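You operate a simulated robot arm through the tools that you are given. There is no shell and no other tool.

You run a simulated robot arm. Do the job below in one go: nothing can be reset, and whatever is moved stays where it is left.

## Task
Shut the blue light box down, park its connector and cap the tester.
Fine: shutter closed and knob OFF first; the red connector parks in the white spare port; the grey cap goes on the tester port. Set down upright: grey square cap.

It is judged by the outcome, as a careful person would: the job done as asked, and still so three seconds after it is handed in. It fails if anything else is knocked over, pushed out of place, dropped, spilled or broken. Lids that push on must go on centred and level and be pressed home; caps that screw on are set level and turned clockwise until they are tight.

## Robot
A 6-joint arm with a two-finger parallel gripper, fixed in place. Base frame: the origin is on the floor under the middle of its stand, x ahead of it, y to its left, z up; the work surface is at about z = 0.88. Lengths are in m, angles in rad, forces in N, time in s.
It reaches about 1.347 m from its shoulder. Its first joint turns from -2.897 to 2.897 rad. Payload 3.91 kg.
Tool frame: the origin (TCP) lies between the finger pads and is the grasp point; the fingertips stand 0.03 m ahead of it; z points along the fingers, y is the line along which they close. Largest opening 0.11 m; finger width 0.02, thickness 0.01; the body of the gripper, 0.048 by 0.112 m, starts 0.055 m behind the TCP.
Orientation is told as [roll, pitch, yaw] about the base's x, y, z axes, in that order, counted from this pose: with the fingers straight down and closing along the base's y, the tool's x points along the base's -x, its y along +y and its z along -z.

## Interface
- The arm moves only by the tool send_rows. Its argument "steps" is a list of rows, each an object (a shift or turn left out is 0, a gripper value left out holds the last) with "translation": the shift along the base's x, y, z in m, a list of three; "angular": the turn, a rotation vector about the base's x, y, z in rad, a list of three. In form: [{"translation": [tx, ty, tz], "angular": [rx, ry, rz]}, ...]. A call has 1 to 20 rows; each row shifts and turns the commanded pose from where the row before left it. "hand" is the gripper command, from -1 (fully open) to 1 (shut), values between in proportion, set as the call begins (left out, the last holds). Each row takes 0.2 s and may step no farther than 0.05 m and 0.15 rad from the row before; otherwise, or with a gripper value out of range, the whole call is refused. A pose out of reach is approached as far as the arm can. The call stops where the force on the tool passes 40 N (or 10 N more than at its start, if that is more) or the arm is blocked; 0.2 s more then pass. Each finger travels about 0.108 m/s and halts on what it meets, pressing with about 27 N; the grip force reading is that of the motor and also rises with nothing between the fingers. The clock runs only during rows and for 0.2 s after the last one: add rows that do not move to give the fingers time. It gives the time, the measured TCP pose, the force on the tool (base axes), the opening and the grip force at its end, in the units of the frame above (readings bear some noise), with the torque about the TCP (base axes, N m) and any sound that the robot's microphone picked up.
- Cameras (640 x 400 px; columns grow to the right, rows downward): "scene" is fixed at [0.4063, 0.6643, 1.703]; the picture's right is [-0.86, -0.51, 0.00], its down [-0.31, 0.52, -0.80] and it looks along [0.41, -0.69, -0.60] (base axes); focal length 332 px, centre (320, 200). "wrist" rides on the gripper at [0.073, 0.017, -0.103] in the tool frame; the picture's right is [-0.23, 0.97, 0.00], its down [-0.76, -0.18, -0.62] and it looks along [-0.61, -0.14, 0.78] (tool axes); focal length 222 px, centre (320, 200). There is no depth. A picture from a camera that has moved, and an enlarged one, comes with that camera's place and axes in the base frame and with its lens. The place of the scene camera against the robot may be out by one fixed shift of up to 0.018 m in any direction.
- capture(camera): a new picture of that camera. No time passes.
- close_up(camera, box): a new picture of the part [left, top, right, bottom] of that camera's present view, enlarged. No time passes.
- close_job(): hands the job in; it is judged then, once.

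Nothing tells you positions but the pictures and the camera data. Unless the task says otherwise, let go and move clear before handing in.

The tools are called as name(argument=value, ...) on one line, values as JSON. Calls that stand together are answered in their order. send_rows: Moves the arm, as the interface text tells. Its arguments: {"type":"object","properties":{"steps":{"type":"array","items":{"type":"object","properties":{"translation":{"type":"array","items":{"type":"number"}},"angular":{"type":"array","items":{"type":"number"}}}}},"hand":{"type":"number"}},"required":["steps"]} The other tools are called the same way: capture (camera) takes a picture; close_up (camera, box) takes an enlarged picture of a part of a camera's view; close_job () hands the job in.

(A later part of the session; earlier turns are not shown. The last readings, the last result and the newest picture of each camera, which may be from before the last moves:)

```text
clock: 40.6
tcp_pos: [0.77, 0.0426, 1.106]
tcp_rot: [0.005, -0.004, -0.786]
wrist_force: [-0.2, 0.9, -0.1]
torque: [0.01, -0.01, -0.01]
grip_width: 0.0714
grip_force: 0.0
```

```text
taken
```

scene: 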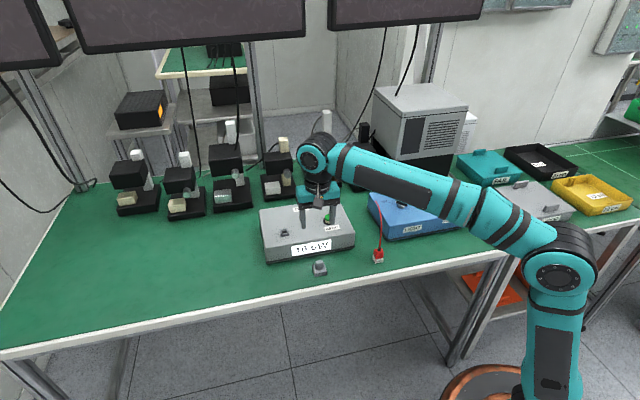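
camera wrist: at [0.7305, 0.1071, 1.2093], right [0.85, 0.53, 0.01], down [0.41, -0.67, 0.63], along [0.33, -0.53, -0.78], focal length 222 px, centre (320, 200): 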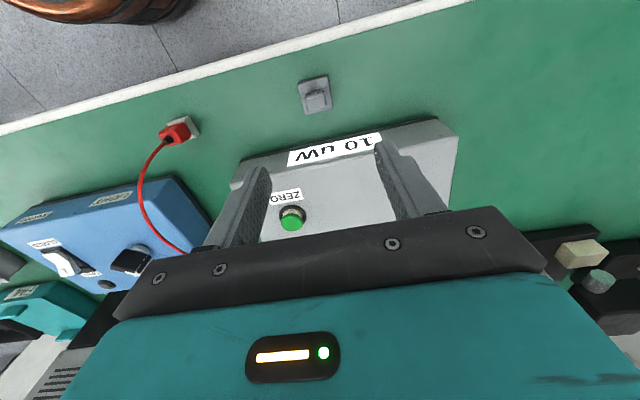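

send_rows(steps=[{"angular": [0, 0.005, 0]}, {"translation": [0, 0, -0.03]}, {"translation": [0, 0, 0]}])

close_up(camera="wrist", box=[272, 60, 368, 130])

close_up(camera="scene", box=[300, 245, 340, 285])

```text
clock: 41.4
tcp_pos: [0.7688, 0.0433, 1.0738]
tcp_rot: [0.002, -0.002, -0.787]
wrist_force: [-0.9, 1.1, -0.2]
torque: [0.0, -0.06, 0.0]
grip_width: 0.0715
grip_force: 0.1
```

```text
5.71 times, centred on (320, 95) of wrist
camera zoom: at [0.7302, 0.1075, 1.178], right [0.85, 0.53, 0.0], down [0.41, -0.67, 0.62], along [0.33, -0.53, -0.78], focal length 1269 px, centre (320, 800)
```

zoom: 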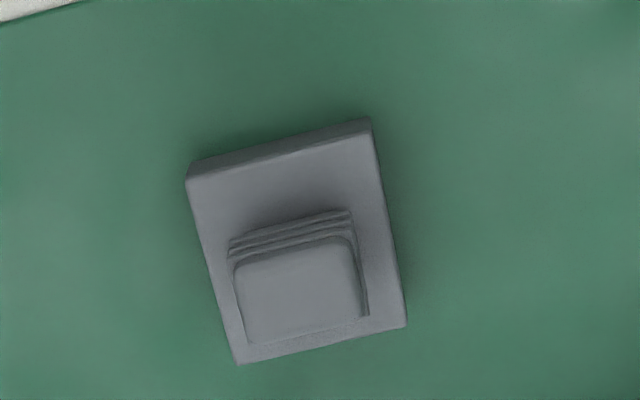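

```text
10.00 times, centred on (320, 265) of scene
camera zoom: at [0.4063, 0.6643, 1.703], right [-0.86, -0.51, 0.0], down [-0.31, 0.52, -0.8], along [0.41, -0.69, -0.6], focal length 3316 px, centre (320, -450)
```

zoom: 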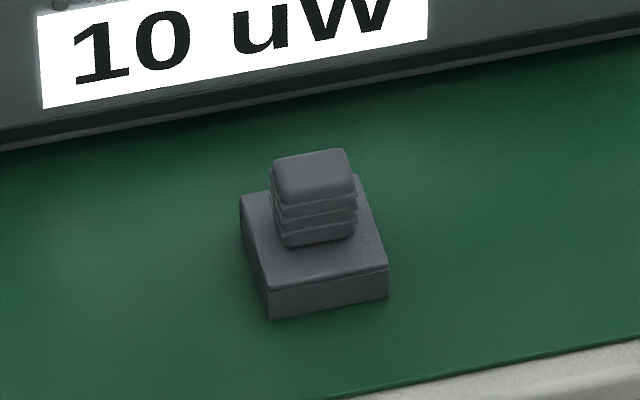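

The cap's base is about 39 mm square and its ridged handle tops out near z 0.921, with its axis at (0.7677, 0.0392). I'll centre over it and descend partway.

send_rows(steps=[{"translation": [-0.0016, -0.0043, -0.03]}, {"translation": [0, 0, -0.04]}, {"translation": [0, 0, -0.04]}, {"translation": [0, 0, 0]}])

close_up(camera="wrist", box=[220, 90, 420, 240])

close_up(camera="scene", box=[290, 225, 350, 285])

```text
clock: 42.4
tcp_pos: [0.7685, 0.0378, 0.9621]
tcp_rot: [0.002, 0.0, -0.787]
wrist_force: [0.5, -0.1, -0.1]
torque: [0.0, 0.0, -0.01]
grip_width: 0.0716
grip_force: 0.1
```

```text
2.67 times, centred on (320, 165) of wrist
camera zoom: at [0.7296, 0.1019, 1.0659], right [0.85, 0.53, 0.0], down [0.41, -0.67, 0.62], along [0.33, -0.53, -0.78], focal length 592 px, centre (320, 293)
```

zoom: 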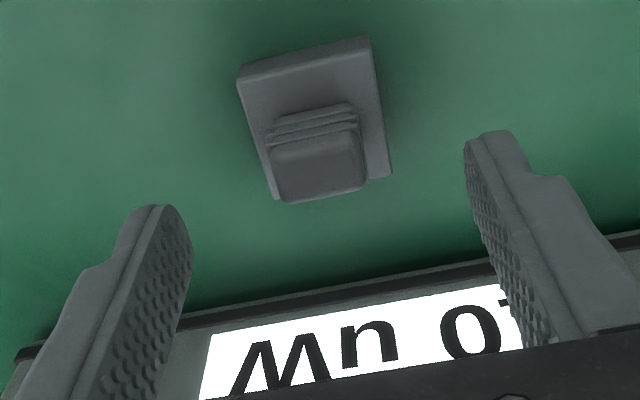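

```text
6.67 times, centred on (320, 255) of scene
camera zoom: at [0.4063, 0.6643, 1.703], right [-0.86, -0.51, 0.0], down [-0.31, 0.52, -0.8], along [0.41, -0.69, -0.6], focal length 2211 px, centre (320, -167)
```

zoom: 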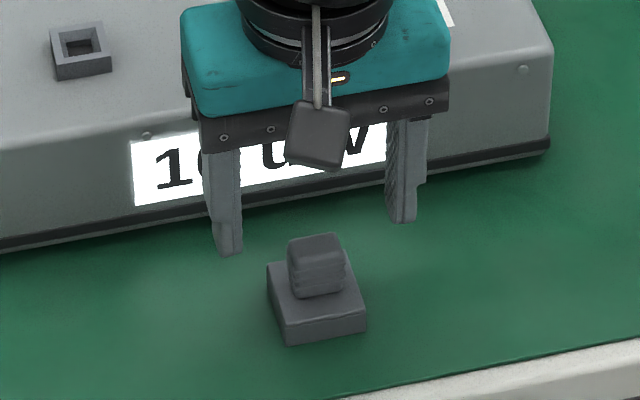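

send_rows(steps=[{"translation": [-0.001, 0.001, -0.015]}, {"translation": [0, 0, -0.012]}, {"translation": [0, 0, -0.007]}, {"translation": [0, 0, 0]}])

close_up(camera="wrist", box=[220, 90, 420, 240])

close_up(camera="scene", box=[290, 225, 350, 285])

```text
clock: 43.4
tcp_pos: [0.7671, 0.0398, 0.9279]
tcp_rot: [0.002, 0.001, -0.787]
wrist_force: [0.1, -0.6, -0.3]
torque: [-0.03, 0.0, -0.03]
grip_width: 0.0716
grip_force: 0.0
```

```text
2.67 times, centred on (320, 165) of wrist
camera zoom: at [0.7283, 0.1038, 1.0323], right [0.85, 0.53, 0.0], down [0.41, -0.67, 0.62], along [0.33, -0.53, -0.78], focal length 592 px, centre (320, 293)
```

zoom: 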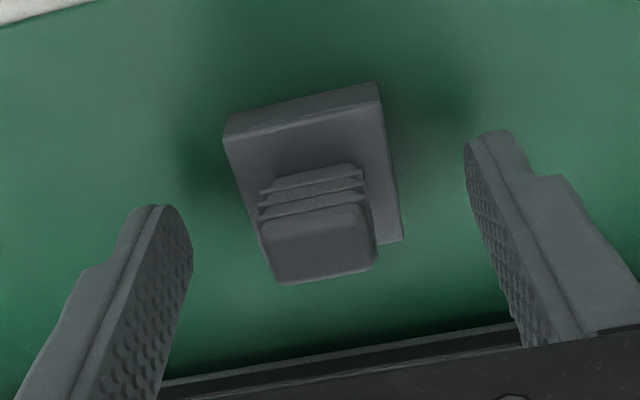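

```text
6.67 times, centred on (320, 255) of scene
camera zoom: at [0.4063, 0.6643, 1.703], right [-0.86, -0.51, 0.0], down [-0.31, 0.52, -0.8], along [0.41, -0.69, -0.6], focal length 2211 px, centre (320, -167)
```

zoom: 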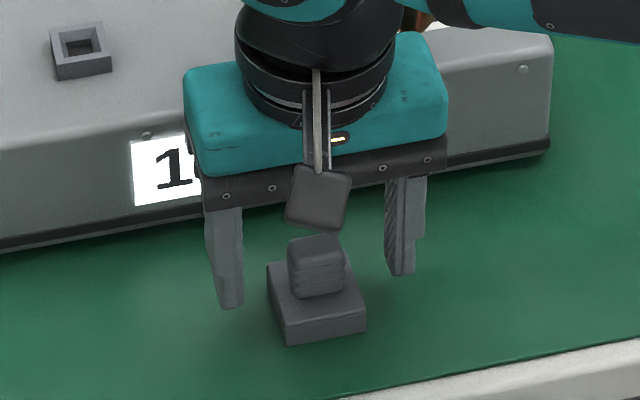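

send_rows(hand=1, steps=[{"translation": [0, 0, 0]}, {"translation": [0, 0, 0]}, {"translation": [0, 0, 0]}, {"translation": [0, 0, 0]}])

close_up(camera="wrist", box=[220, 90, 420, 240])

close_up(camera="scene", box=[300, 245, 340, 285])

```text
clock: 44.4
tcp_pos: [0.7665, 0.0399, 0.9286]
tcp_rot: [0.002, -0.001, -0.787]
wrist_force: [0.4, -0.5, 1.0]
torque: [-0.01, 0.01, 0.01]
grip_width: 0.0226
grip_force: 26.8
```

```text
2.67 times, centred on (320, 165) of wrist
camera zoom: at [0.7283, 0.1038, 1.0324], right [0.85, 0.53, 0.0], down [0.41, -0.67, 0.62], along [0.33, -0.53, -0.78], focal length 592 px, centre (320, 293)
```

zoom: 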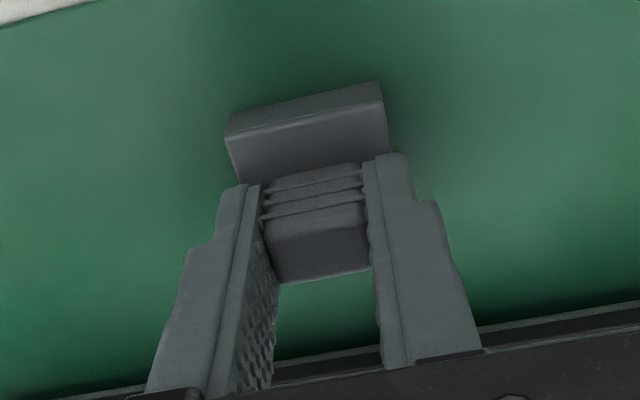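

```text
10.00 times, centred on (320, 265) of scene
camera zoom: at [0.4063, 0.6643, 1.703], right [-0.86, -0.51, 0.0], down [-0.31, 0.52, -0.8], along [0.41, -0.69, -0.6], focal length 3316 px, centre (320, -450)
```

zoom: 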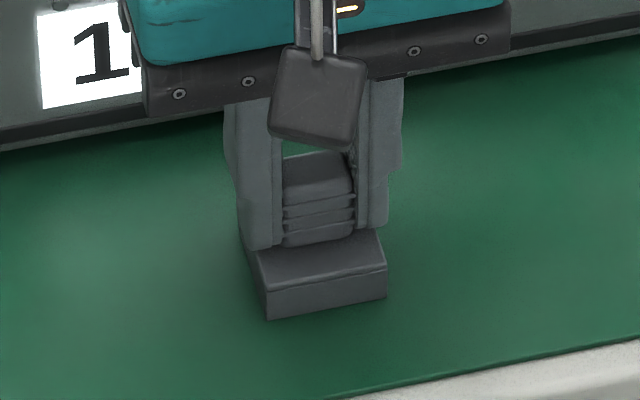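

The cap is gripped at 22.6 mm. Lifting straight up and carrying it over the tester port.

send_rows(steps=[{"translation": [0, 0, 0.01]}, {"translation": [0, 0, 0.03]}, {"translation": [0, 0, 0.04]}, {"translation": [0, 0, 0.04]}, {"translation": [0, 0, 0.03]}, {"translation": [0.036, -0.0046, 0]}, {"translation": [0.036, -0.0046, 0]}, {"translation": [0.036, -0.0046, 0]}, {"translation": [0.0361, -0.0046, 0]}, {"translation": [0, 0, 0]}, {"translation": [0, 0, 0]}])

capture(camera="wrist")

close_up(camera="scene", box=[240, 150, 340, 250])

```text
clock: 46.8
tcp_pos: [0.9108, 0.0253, 1.0823]
tcp_rot: [0.001, 0.001, -0.787]
wrist_force: [-0.1, -0.7, -0.5]
torque: [0.0, -0.03, 0.01]
grip_width: 0.0231
grip_force: 27.1
```

```text
taken
camera wrist: at [0.8716, 0.0882, 1.1845], right [0.85, 0.53, 0.0], down [0.41, -0.67, 0.62], along [0.33, -0.53, -0.78], focal length 222 px, centre (320, 200)
```

wrist: 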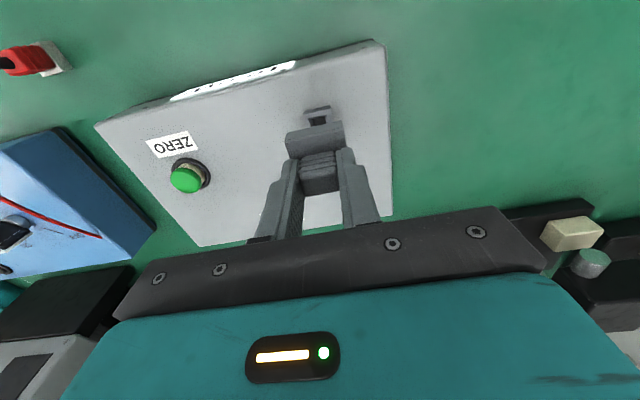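

```text
4.00 times, centred on (290, 200) of scene
camera zoom: at [0.4063, 0.6643, 1.703], right [-0.86, -0.51, 0.0], down [-0.31, 0.52, -0.8], along [0.41, -0.69, -0.6], focal length 1327 px, centre (440, 200)
```

zoom: 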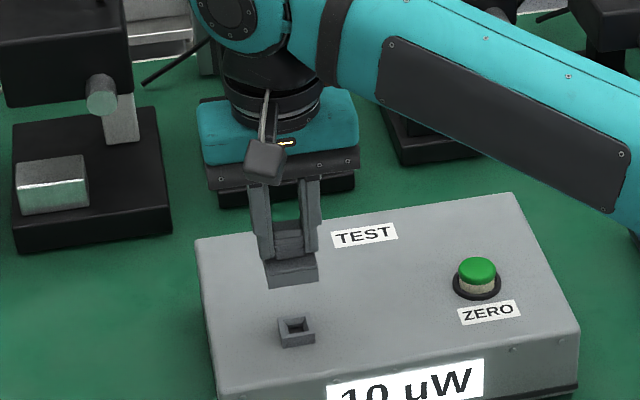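

close_up(camera="wrist", box=[280, 95, 360, 155])

close_up(camera="scene", box=[290, 205, 330, 245])

close_up(camera="scene", box=[295, 205, 325, 235])

```text
6.67 times, centred on (320, 125) of wrist
camera zoom: at [0.8716, 0.0882, 1.1845], right [0.85, 0.53, 0.0], down [0.41, -0.67, 0.62], along [0.33, -0.53, -0.78], focal length 1481 px, centre (320, 700)
```

zoom: 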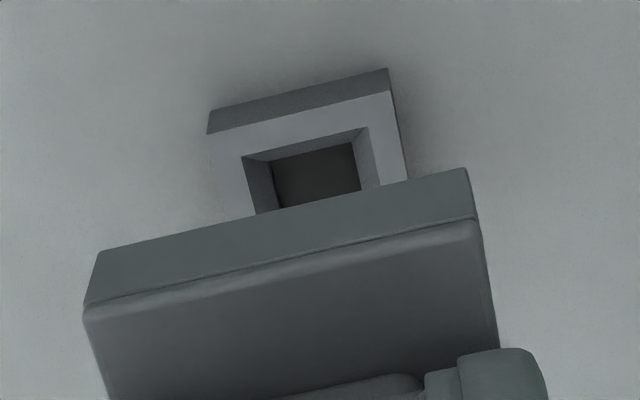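

```text
10.00 times, centred on (310, 225) of scene
camera zoom: at [0.4063, 0.6643, 1.703], right [-0.86, -0.51, 0.0], down [-0.31, 0.52, -0.8], along [0.41, -0.69, -0.6], focal length 3316 px, centre (420, -50)
```

zoom: 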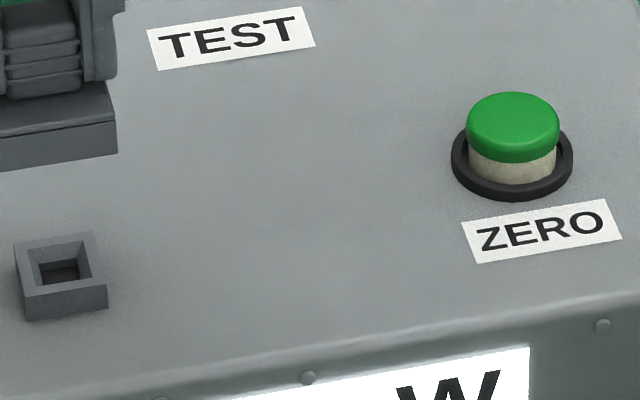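

```text
13.33 times, centred on (310, 220) of scene
camera zoom: at [0.4063, 0.6643, 1.703], right [-0.86, -0.51, 0.0], down [-0.31, 0.52, -0.8], along [0.41, -0.69, -0.6], focal length 4422 px, centre (453, -67)
```

zoom: 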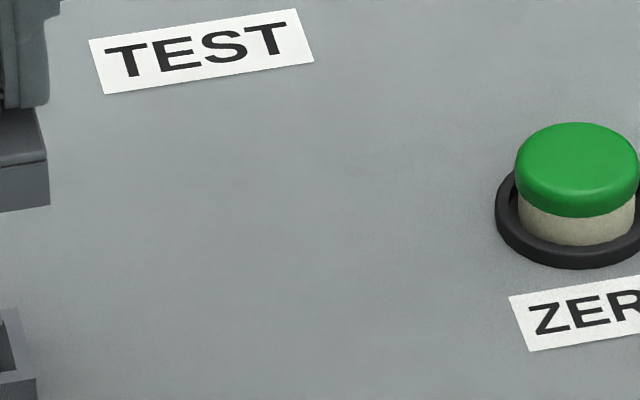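

The port centre comes out at (0.913, 0.021), matching the earlier estimates. The cap needs about 2.8 mm more back and 0.9 mm sideways. I'll apply that, descend partway and recheck.

send_rows(steps=[{"translation": [0.0014, -0.0026, 0]}, {"translation": [0, 0, -0.015]}, {"translation": [0, 0, -0.015]}, {"translation": [0, 0, -0.015]}, {"translation": [0, 0, 0]}, {"translation": [0, 0, 0]}])

close_up(camera="wrist", box=[280, 95, 360, 155])

close_up(camera="scene", box=[265, 205, 305, 245])

```text
clock: 48.2
tcp_pos: [0.9132, 0.0206, 1.0342]
tcp_rot: [0.002, 0.0, -0.788]
wrist_force: [-0.8, 1.1, 0.0]
torque: [0.0, 0.01, -0.01]
grip_width: 0.0228
grip_force: 26.9
```

```text
6.67 times, centred on (320, 125) of wrist
camera zoom: at [0.875, 0.0836, 1.1383], right [0.85, 0.53, 0.0], down [0.41, -0.67, 0.62], along [0.33, -0.53, -0.78], focal length 1481 px, centre (320, 700)
```

zoom: 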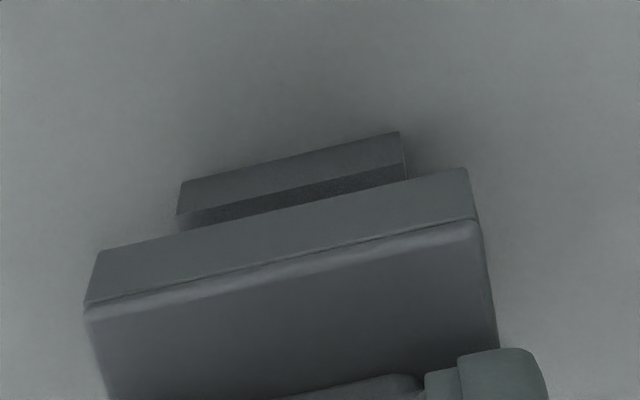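

```text
10.00 times, centred on (285, 225) of scene
camera zoom: at [0.4063, 0.6643, 1.703], right [-0.86, -0.51, 0.0], down [-0.31, 0.52, -0.8], along [0.41, -0.69, -0.6], focal length 3316 px, centre (670, -50)
```

zoom: 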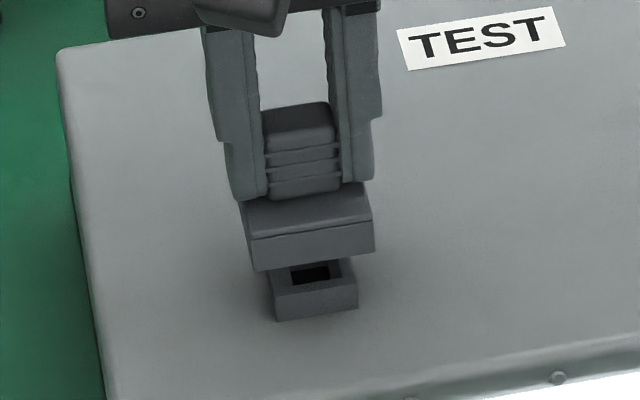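

The arm settled about 2 mm farther back than commanded. I'll shift forward about 2 mm, wait, and re-measure.

send_rows(steps=[{"translation": [-0.0014, 0.0014, 0]}, {"translation": [0, 0, 0]}, {"translation": [0, 0, 0]}, {"translation": [0, 0, 0]}])

close_up(camera="wrist", box=[280, 95, 360, 155])

close_up(camera="scene", box=[265, 205, 305, 245])

```text
clock: 49.2
tcp_pos: [0.9123, 0.0204, 1.0349]
tcp_rot: [0.001, 0.0, -0.787]
wrist_force: [0.2, -0.5, 0.6]
torque: [-0.04, 0.03, 0.0]
grip_width: 0.0228
grip_force: 26.6
```

```text
6.67 times, centred on (320, 125) of wrist
camera zoom: at [0.8736, 0.0845, 1.1388], right [0.85, 0.53, 0.0], down [0.41, -0.67, 0.62], along [0.33, -0.53, -0.78], focal length 1481 px, centre (320, 700)
```

zoom: 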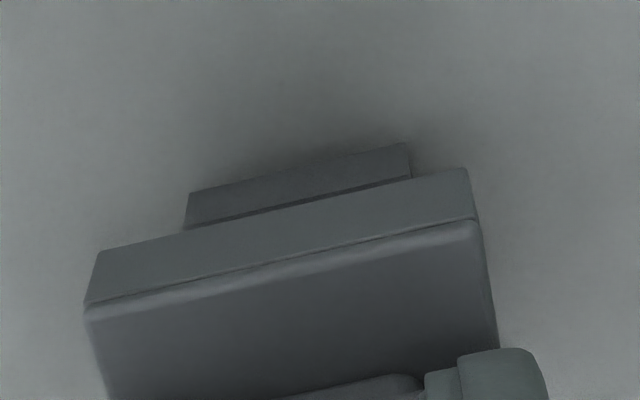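

```text
10.00 times, centred on (285, 225) of scene
camera zoom: at [0.4063, 0.6643, 1.703], right [-0.86, -0.51, 0.0], down [-0.31, 0.52, -0.8], along [0.41, -0.69, -0.6], focal length 3316 px, centre (670, -50)
```

zoom: 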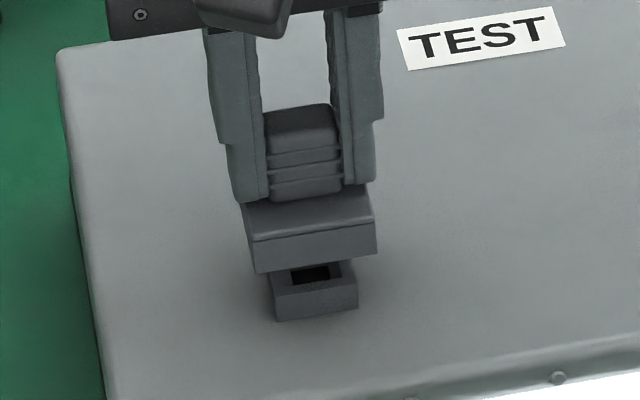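

Both cameras now agree to about 0.7 mm. I'll apply one last fine correction and lower to just above the port rim.

send_rows(steps=[{"translation": [-0.0001, 0.0009, 0]}, {"translation": [0, 0, -0.006]}, {"translation": [0, 0, -0.006]}, {"translation": [0, 0, 0]}, {"translation": [0, 0, 0]}])

close_up(camera="wrist", box=[280, 95, 360, 155])

close_up(camera="scene", box=[265, 205, 305, 245])

```text
clock: 50.4
tcp_pos: [0.9111, 0.0216, 1.0233]
tcp_rot: [0.003, -0.001, -0.787]
wrist_force: [1.2, 0.2, 0.0]
torque: [0.0, 0.02, 0.01]
grip_width: 0.0227
grip_force: 26.7
```

```text
6.67 times, centred on (320, 125) of wrist
camera zoom: at [0.8724, 0.0862, 1.1273], right [0.85, 0.53, 0.0], down [0.41, -0.67, 0.62], along [0.33, -0.53, -0.78], focal length 1481 px, centre (320, 700)
```

zoom: 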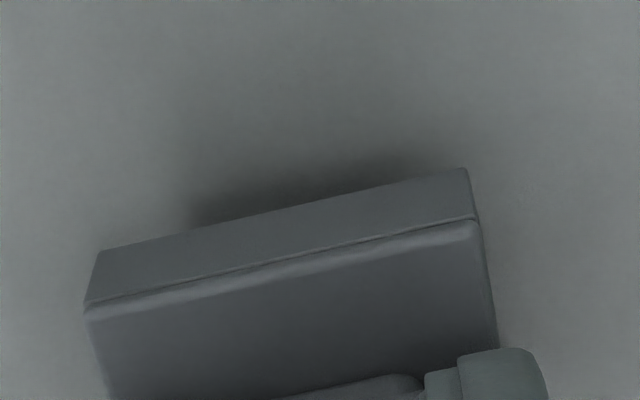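

```text
10.00 times, centred on (285, 225) of scene
camera zoom: at [0.4063, 0.6643, 1.703], right [-0.86, -0.51, 0.0], down [-0.31, 0.52, -0.8], along [0.41, -0.69, -0.6], focal length 3316 px, centre (670, -50)
```

zoom: 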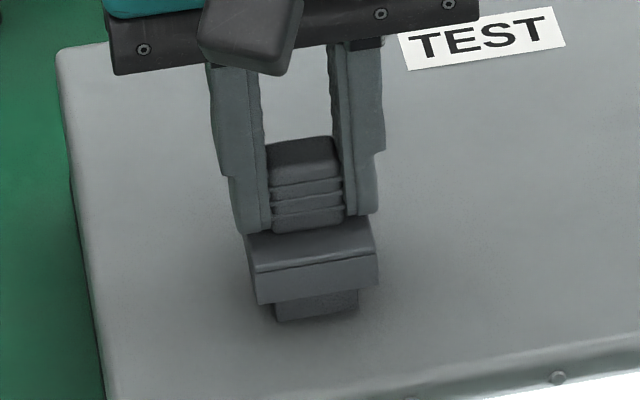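

send_rows(steps=[{"translation": [0.0007, -0.0007, 0]}, {"translation": [0, 0, 0]}, {"translation": [0, 0, 0]}])

close_up(camera="scene", box=[272, 218, 302, 248])

close_up(camera="wrist", box=[200, 60, 440, 210])

```text
clock: 51.2
tcp_pos: [0.9121, 0.0214, 1.0237]
tcp_rot: [0.001, 0.0, -0.786]
wrist_force: [-0.5, 0.5, 0.3]
torque: [0.01, -0.01, -0.02]
grip_width: 0.0228
grip_force: 27.2
```

```text
13.33 times, centred on (287, 233) of scene
camera zoom: at [0.4063, 0.6643, 1.703], right [-0.86, -0.51, 0.0], down [-0.31, 0.52, -0.8], along [0.41, -0.69, -0.6], focal length 4422 px, centre (760, -240)
```

zoom: 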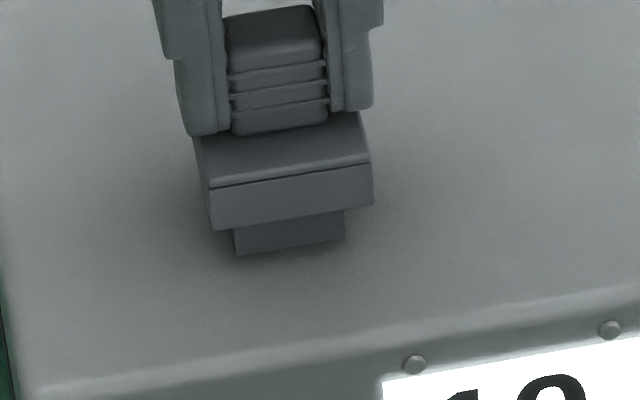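

```text
2.67 times, centred on (320, 135) of wrist
camera zoom: at [0.8724, 0.0852, 1.1272], right [0.85, 0.53, 0.0], down [0.41, -0.67, 0.62], along [0.33, -0.53, -0.78], focal length 592 px, centre (320, 373)
```

zoom: 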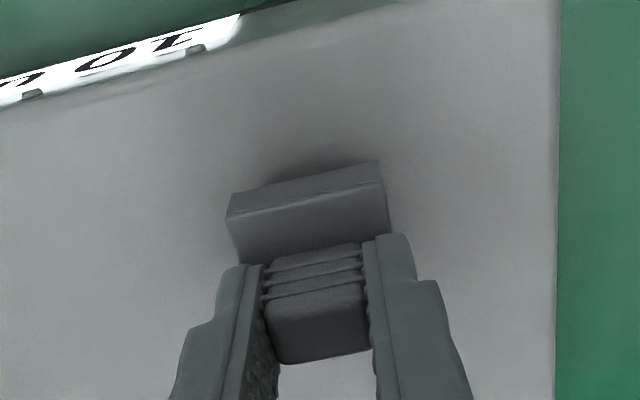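

Wrist and readings have the cap centred in depth and 0.6 mm off sideways; the scene view agrees within its uncertainty. Nudging sideways and lowering in small steps while watching the force.

send_rows(steps=[{"translation": [0.0007, 0.0001, 0]}, {"translation": [0, 0, -0.003]}, {"translation": [0, 0, -0.002]}, {"translation": [0, 0, -0.002]}, {"translation": [0, 0, 0]}])

close_up(camera="scene", box=[272, 218, 302, 248])

```text
clock: 52.4
tcp_pos: [0.9116, 0.0213, 1.0164]
tcp_rot: [0.0, -0.001, -0.787]
wrist_force: [-0.3, 0.7, 0.0]
torque: [0.01, 0.01, 0.01]
grip_width: 0.0227
grip_force: 27.3
```

```text
13.33 times, centred on (287, 233) of scene
camera zoom: at [0.4063, 0.6643, 1.703], right [-0.86, -0.51, 0.0], down [-0.31, 0.52, -0.8], along [0.41, -0.69, -0.6], focal length 4422 px, centre (760, -240)
```

zoom: 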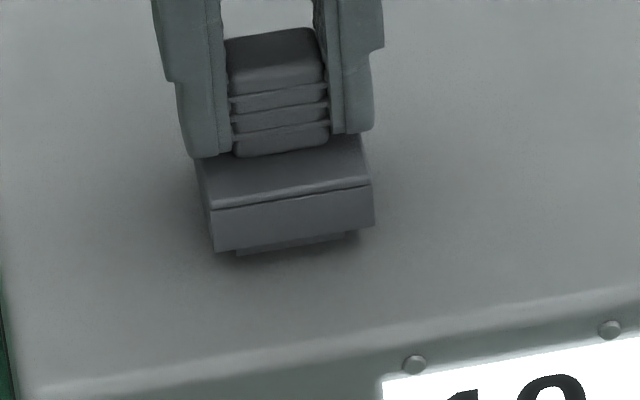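

No contact force yet and the cap is starting to pass over the port. Continuing down slowly.

send_rows(steps=[{"translation": [0, 0, -0.002]}, {"translation": [0, 0, -0.002]}, {"translation": [0, 0, -0.001]}, {"translation": [0, 0, 0]}])

close_up(camera="scene", box=[272, 218, 302, 248])

close_up(camera="wrist", box=[260, 80, 380, 180])

```text
clock: 53.4
tcp_pos: [0.9125, 0.0209, 1.011]
tcp_rot: [0.003, -0.001, -0.788]
wrist_force: [-0.2, 0.9, -0.8]
torque: [0.02, -0.02, -0.01]
grip_width: 0.0228
grip_force: 27.9
```

```text
13.33 times, centred on (287, 233) of scene
camera zoom: at [0.4063, 0.6643, 1.703], right [-0.86, -0.51, 0.0], down [-0.31, 0.52, -0.8], along [0.41, -0.69, -0.6], focal length 4422 px, centre (760, -240)
```

zoom: 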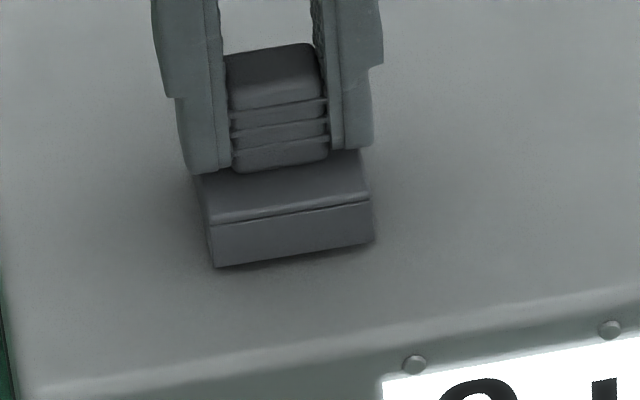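

```text
4.00 times, centred on (320, 130) of wrist
camera zoom: at [0.873, 0.0855, 1.1152], right [0.85, 0.53, 0.0], down [0.41, -0.67, 0.62], along [0.33, -0.53, -0.78], focal length 888 px, centre (320, 480)
```

zoom: 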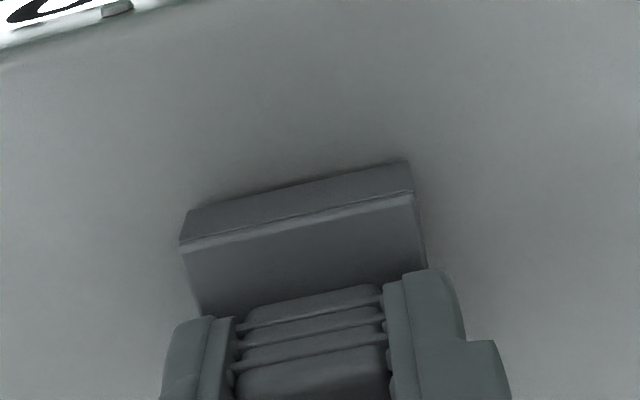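

The display is dropping, so the cap is covering the port. I'll keep pressing down until it's home.

send_rows(steps=[{"translation": [0, 0, -0.001]}, {"translation": [0, 0, -0.001]}, {"translation": [0, 0, -0.001]}, {"translation": [0, 0, -0.001]}, {"translation": [0, 0, 0]}])

close_up(camera="scene", box=[272, 218, 302, 248])

```text
clock: 54.6
tcp_pos: [0.9127, 0.0209, 1.0085]
tcp_rot: [0.002, -0.001, -0.787]
wrist_force: [3.8, 2.3, 11.8]
torque: [0.06, -0.07, 0.0]
grip_width: 0.0227
grip_force: 27.1
```

```text
13.33 times, centred on (287, 233) of scene
camera zoom: at [0.4063, 0.6643, 1.703], right [-0.86, -0.51, 0.0], down [-0.31, 0.52, -0.8], along [0.41, -0.69, -0.6], focal length 4422 px, centre (760, -240)
```

zoom: 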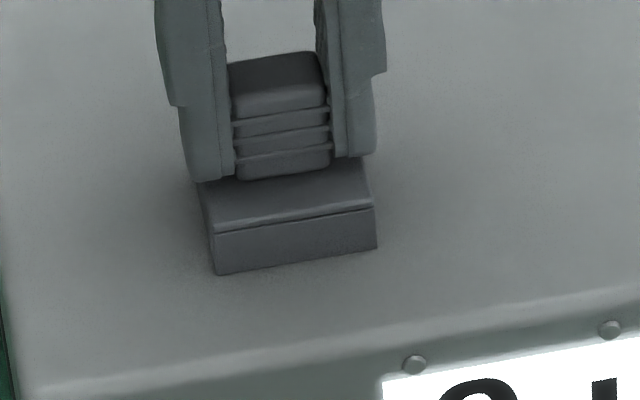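

Contact at the expected seating height. Pressing a little more to make sure it's home.

send_rows(steps=[{"translation": [0, 0, -0.001]}, {"translation": [0, 0, -0.0005]}, {"translation": [0, 0, 0]}])

close_up(camera="scene", box=[262, 208, 312, 258])

close_up(camera="wrist", box=[260, 80, 380, 180])

```text
clock: 55.4
tcp_pos: [0.9111, 0.0204, 1.0066]
tcp_rot: [0.001, -0.001, -0.787]
wrist_force: [2.5, 0.3, 21.2]
torque: [0.01, -0.01, 0.0]
grip_width: 0.0229
grip_force: 27.5
```

```text
8.00 times, centred on (287, 233) of scene
camera zoom: at [0.4063, 0.6643, 1.703], right [-0.86, -0.51, 0.0], down [-0.31, 0.52, -0.8], along [0.41, -0.69, -0.6], focal length 2653 px, centre (584, -64)
```

zoom: 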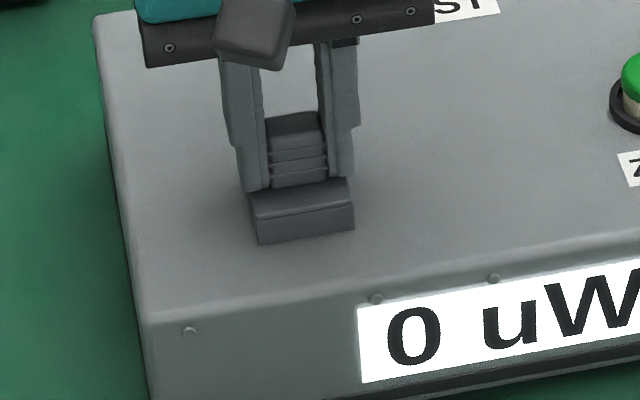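

```text
4.00 times, centred on (320, 130) of wrist
camera zoom: at [0.8723, 0.0849, 1.1109], right [0.85, 0.53, 0.0], down [0.41, -0.67, 0.62], along [0.33, -0.53, -0.78], focal length 888 px, centre (320, 480)
```

zoom: 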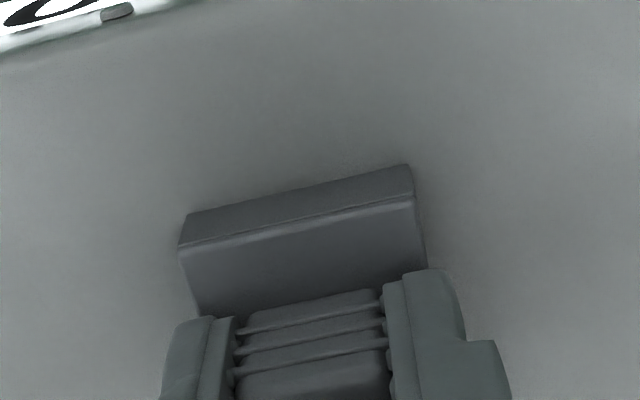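

The display shows 0 uW and the cap looks flush. One more firm press, then I'll ease off and release.

send_rows(steps=[{"translation": [0, 0, -0.0007]}, {"translation": [0, 0, 0]}, {"translation": [0, 0, 0.0012]}, {"translation": [0, 0, 0.0008]}, {"translation": [0, 0, 0]}])

```text
clock: 56.6
tcp_pos: [0.9128, 0.0202, 1.0076]
tcp_rot: [-0.002, -0.001, -0.789]
wrist_force: [0.6, -1.2, -0.4]
torque: [0.0, 0.04, 0.0]
grip_width: 0.0229
grip_force: 26.7
```

send_rows(hand=0.1, steps=[{"translation": [0, 0, 0]}, {"translation": [0, 0, 0]}, {"translation": [0, 0, 0]}])

close_up(camera="scene", box=[262, 208, 312, 258])

close_up(camera="wrist", box=[220, 90, 420, 240])

```text
clock: 57.4
tcp_pos: [0.9128, 0.0215, 1.0072]
tcp_rot: [0.001, 0.001, -0.787]
wrist_force: [0.2, 0.1, 0.6]
torque: [0.03, 0.0, -0.01]
grip_width: 0.0495
grip_force: 0.1
```

```text
8.00 times, centred on (287, 233) of scene
camera zoom: at [0.4063, 0.6643, 1.703], right [-0.86, -0.51, 0.0], down [-0.31, 0.52, -0.8], along [0.41, -0.69, -0.6], focal length 2653 px, centre (584, -64)
```

zoom: 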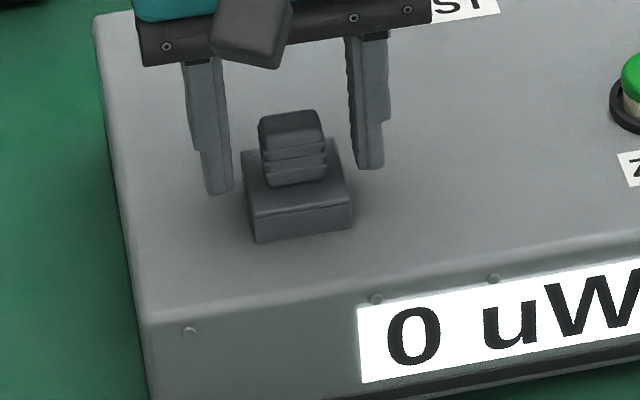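

```text
2.67 times, centred on (320, 165) of wrist
camera zoom: at [0.8737, 0.0849, 1.1111], right [0.85, 0.53, 0.0], down [0.41, -0.67, 0.62], along [0.33, -0.53, -0.78], focal length 592 px, centre (320, 293)
```

zoom: 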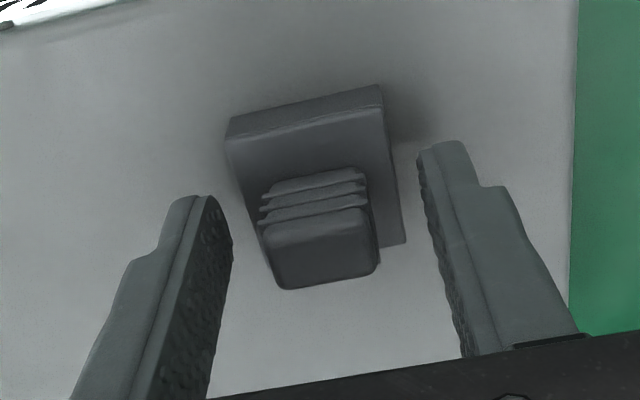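

The cap sits level on the port and the fingers are clear. For assurance I'll rise, shut the fingers and give the handle top one gentle vertical press.

send_rows(steps=[{"translation": [0, 0, 0.02]}, {"translation": [0, 0, 0.04]}, {"translation": [0, 0, 0.02]}, {"translation": [0, 0, 0]}])

close_up(camera="wrist", box=[272, 60, 368, 130])

capture(camera="wrist")

close_up(camera="scene", box=[272, 218, 302, 248])

```text
clock: 58.4
tcp_pos: [0.9131, 0.0196, 1.0876]
tcp_rot: [0.0, 0.0, -0.788]
wrist_force: [-0.1, -0.9, -0.7]
torque: [0.0, -0.02, -0.03]
grip_width: 0.0497
grip_force: 0.1
```

```text
5.71 times, centred on (320, 95) of wrist
camera zoom: at [0.8745, 0.0833, 1.1906], right [0.85, 0.53, 0.0], down [0.41, -0.67, 0.62], along [0.33, -0.53, -0.78], focal length 1269 px, centre (320, 800)
```

zoom: 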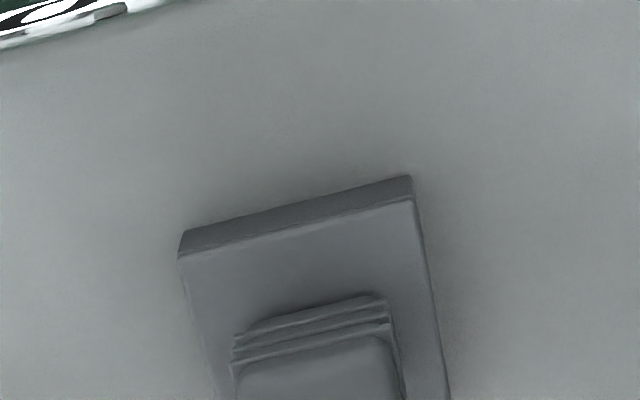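

```text
taken
camera wrist: at [0.8745, 0.0833, 1.1906], right [0.85, 0.53, 0.0], down [0.41, -0.67, 0.62], along [0.33, -0.53, -0.78], focal length 222 px, centre (320, 200)
```

wrist: 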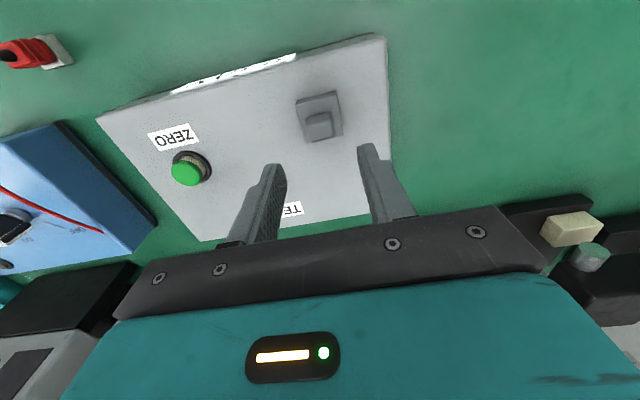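

```text
13.33 times, centred on (287, 233) of scene
camera zoom: at [0.4063, 0.6643, 1.703], right [-0.86, -0.51, 0.0], down [-0.31, 0.52, -0.8], along [0.41, -0.69, -0.6], focal length 4422 px, centre (760, -240)
```

zoom: 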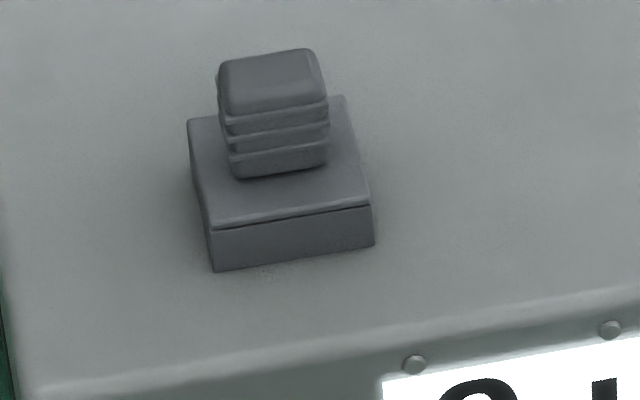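

The cap may have lifted about 1 mm when I eased off, so pressing from the top is worthwhile. Let me measure the handle's position.

close_up(camera="wrist", box=[276, 80, 364, 150])

```text
5.71 times, centred on (320, 115) of wrist
camera zoom: at [0.8745, 0.0833, 1.1906], right [0.85, 0.53, 0.0], down [0.41, -0.67, 0.62], along [0.33, -0.53, -0.78], focal length 1269 px, centre (320, 686)
```

zoom: 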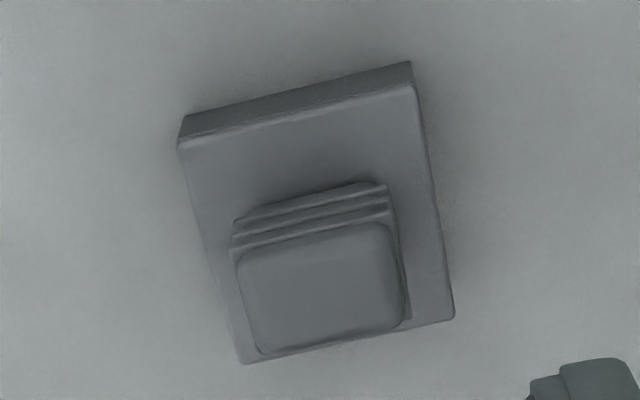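

The cap is centred on the port within 1 mm. Shutting the fingers and pressing straight down on the handle top.

send_rows(hand=1, steps=[{"translation": [0, 0.0005, 0]}, {"translation": [0, 0, 0]}, {"translation": [0, 0, -0.015]}, {"translation": [0, 0, -0.015]}, {"translation": [0, 0, -0.015]}, {"translation": [0, 0, 0]}])

close_up(camera="scene", box=[262, 198, 312, 248])

```text
clock: 59.8
tcp_pos: [0.9128, 0.0214, 1.0412]
tcp_rot: [0.003, 0.001, -0.786]
wrist_force: [-0.7, 0.9, -0.8]
torque: [0.01, 0.02, 0.0]
grip_width: 0.0
grip_force: 26.9
```

```text
8.00 times, centred on (287, 223) of scene
camera zoom: at [0.4063, 0.6643, 1.703], right [-0.86, -0.51, 0.0], down [-0.31, 0.52, -0.8], along [0.41, -0.69, -0.6], focal length 2653 px, centre (584, 16)
```

zoom: 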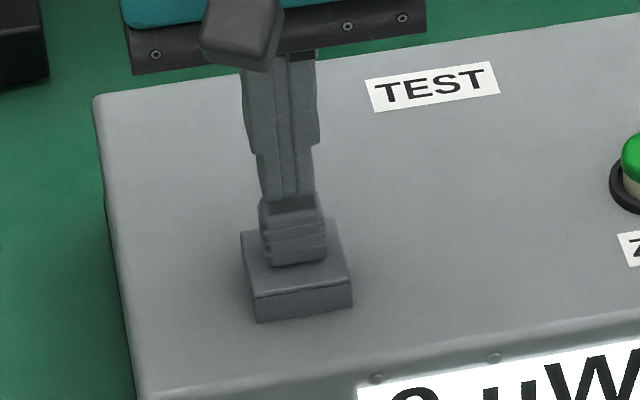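

send_rows(steps=[{"translation": [0, 0, -0.004]}, {"translation": [0, 0, -0.003]}, {"translation": [0, 0, -0.002]}, {"translation": [0, 0, -0.0015]}, {"translation": [0, 0, -0.001]}, {"translation": [0, 0, -0.001]}])

close_up(camera="scene", box=[262, 208, 342, 268])

```text
clock: 61.1
tcp_pos: [0.9108, 0.0212, 1.0341]
tcp_rot: [0.005, -0.006, -0.787]
wrist_force: [2.6, 0.0, 11.2]
torque: [0.01, -0.08, -0.01]
grip_width: 0.0001
grip_force: 27.1
stopped in row 6: the force on the tool passed its limit at 43 N (the readings are from after the stop); the commanded pose is now the measured one
```

```text
6.67 times, centred on (302, 238) of scene
camera zoom: at [0.4063, 0.6643, 1.703], right [-0.86, -0.51, 0.0], down [-0.31, 0.52, -0.8], along [0.41, -0.69, -0.6], focal length 2211 px, centre (440, -53)
```

zoom: 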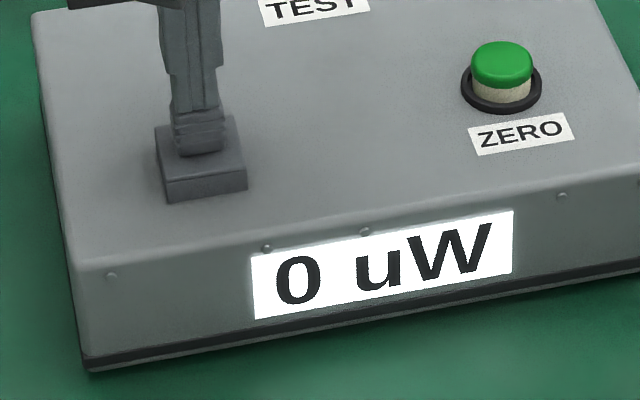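

Pressed to about 43 N, and the display reads 0 uW. Lifting off and inspecting.

send_rows(steps=[{"translation": [0, 0, 0.01]}, {"translation": [0, 0, 0.03]}, {"translation": [0, 0, 0.04]}, {"translation": [0, 0, 0.04]}, {"translation": [0, 0, 0]}])

close_up(camera="scene", box=[272, 218, 302, 248])

capture(camera="wrist")

capture(camera="scene")

```text
clock: 62.3
tcp_pos: [0.9108, 0.0232, 1.1514]
tcp_rot: [0.005, -0.004, -0.787]
wrist_force: [-0.1, -0.8, 0.8]
torque: [0.02, 0.03, -0.01]
grip_width: 0.0
grip_force: 26.5
```

```text
13.33 times, centred on (287, 233) of scene
camera zoom: at [0.4063, 0.6643, 1.703], right [-0.86, -0.51, 0.0], down [-0.31, 0.52, -0.8], along [0.41, -0.69, -0.6], focal length 4422 px, centre (760, -240)
```

zoom: 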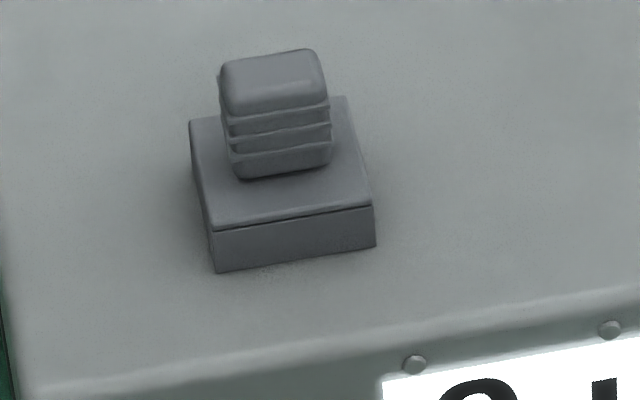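

```text
taken
camera wrist: at [0.8713, 0.0883, 1.2553], right [0.85, 0.53, 0.01], down [0.41, -0.67, 0.62], along [0.33, -0.53, -0.78], focal length 222 px, centre (320, 200)
```

wrist: 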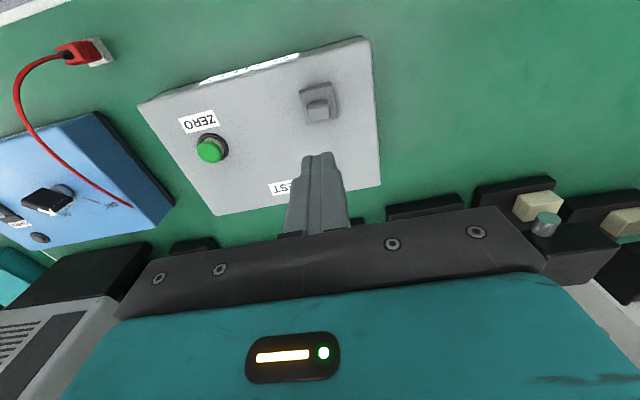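

```text
taken
```

scene: 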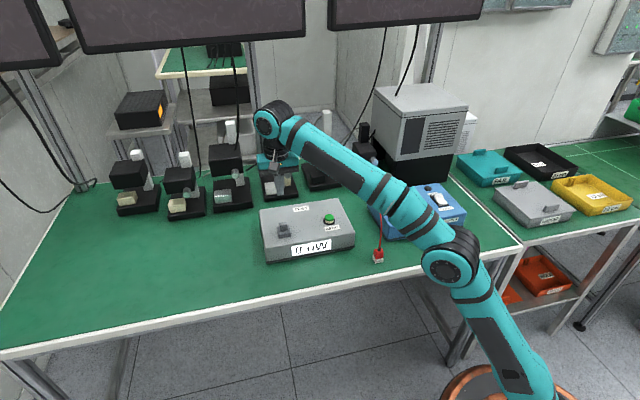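

Everything looks in place. I'll move the arm well clear and do a final check of each item.

send_rows(hand=0, steps=[{"translation": [-0.02, 0.02, 0.03]}, {"translation": [-0.03, 0.03, 0.02]}, {"translation": [-0.03, 0.03, 0.02]}, {"translation": [-0.03, 0.03, 0.02]}, {"translation": [0, 0, 0]}, {"translation": [0, 0, 0]}])

close_up(camera="scene", box=[350, 170, 480, 280])

close_up(camera="scene", box=[250, 185, 410, 285])

capture(camera="wrist")

close_up(camera="scene", box=[370, 244, 390, 264])

```text
clock: 63.7
tcp_pos: [0.8006, 0.1329, 1.2407]
tcp_rot: [0.009, -0.008, -0.786]
wrist_force: [-0.5, -0.8, 0.4]
torque: [0.02, -0.01, -0.03]
grip_width: 0.0547
grip_force: 0.1
out of reach, approached as far as the arm can: row 4
```

```text
3.64 times, centred on (415, 225) of scene
camera zoom: at [0.4063, 0.6643, 1.703], right [-0.86, -0.51, 0.0], down [-0.31, 0.52, -0.8], along [0.41, -0.69, -0.6], focal length 1206 px, centre (-26, 109)
```

zoom: 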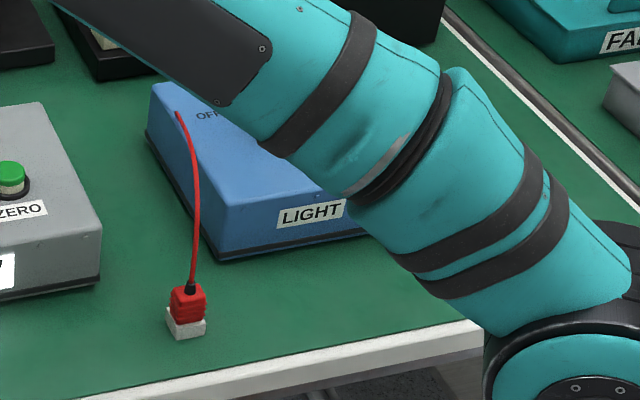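

```text
4.00 times, centred on (330, 235) of scene
camera zoom: at [0.4063, 0.6643, 1.703], right [-0.86, -0.51, 0.0], down [-0.31, 0.52, -0.8], along [0.41, -0.69, -0.6], focal length 1327 px, centre (280, 60)
```

zoom: 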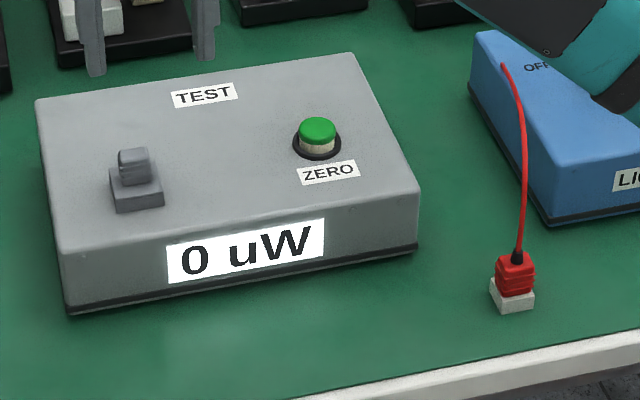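

```text
taken
camera wrist: at [0.7615, 0.1963, 1.3434], right [0.85, 0.53, 0.01], down [0.41, -0.67, 0.63], along [0.34, -0.53, -0.78], focal length 222 px, centre (320, 200)
```

wrist: 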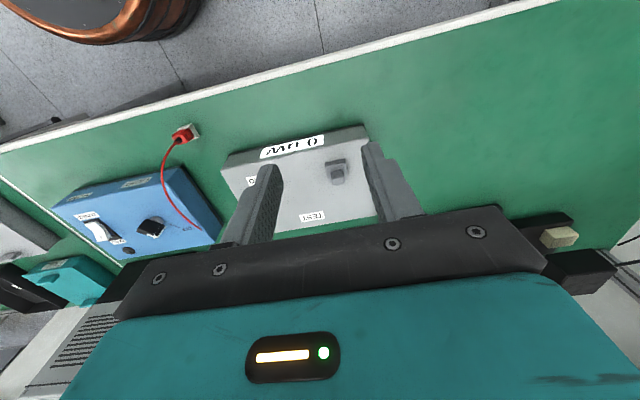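

```text
16.00 times, centred on (380, 254) of scene
camera zoom: at [0.4063, 0.6643, 1.703], right [-0.86, -0.51, 0.0], down [-0.31, 0.52, -0.8], along [0.41, -0.69, -0.6], focal length 5306 px, centre (-640, -664)
```

zoom: 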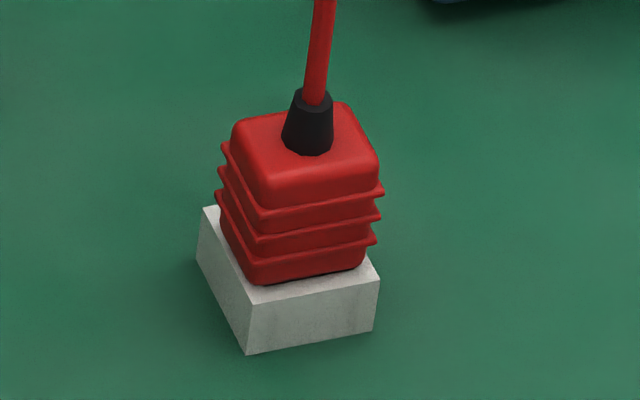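

close_up(camera="wrist", box=[40, 150, 230, 270])

close_up(camera="wrist", box=[310, 145, 365, 195])

close_up(camera="scene", box=[270, 215, 300, 245])

```text
3.33 times, centred on (135, 210) of wrist
camera zoom: at [0.7615, 0.1963, 1.3434], right [0.85, 0.53, 0.01], down [0.41, -0.67, 0.63], along [0.34, -0.53, -0.78], focal length 740 px, centre (937, 167)
```

zoom: 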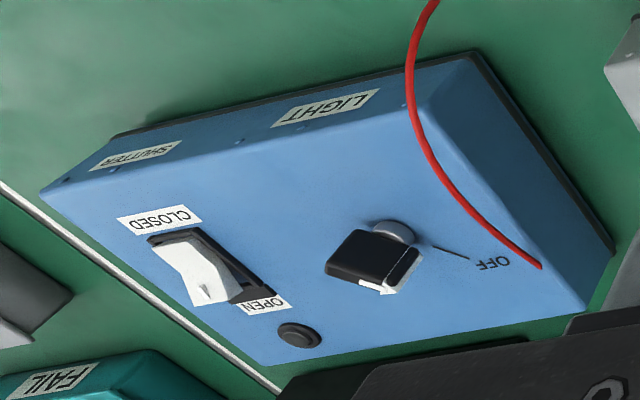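

```text
8.00 times, centred on (338, 170) of wrist
camera zoom: at [0.7615, 0.1963, 1.3434], right [0.85, 0.53, 0.01], down [0.41, -0.67, 0.63], along [0.34, -0.53, -0.78], focal length 1777 px, centre (180, 440)
```

zoom: 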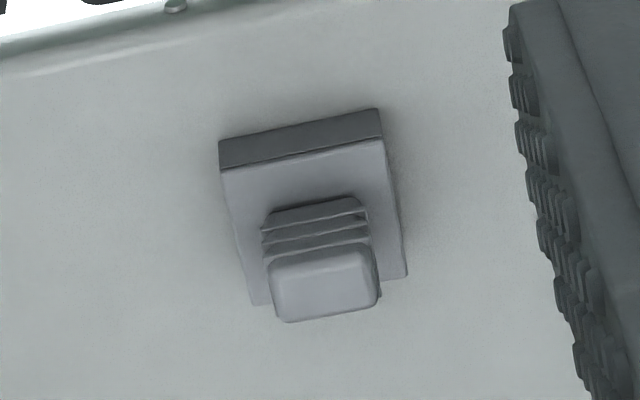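

```text
13.33 times, centred on (285, 230) of scene
camera zoom: at [0.4063, 0.6643, 1.703], right [-0.86, -0.51, 0.0], down [-0.31, 0.52, -0.8], along [0.41, -0.69, -0.6], focal length 4422 px, centre (787, -200)
```

zoom: 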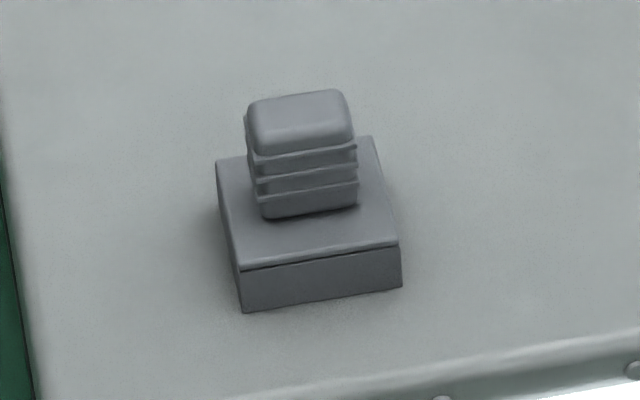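

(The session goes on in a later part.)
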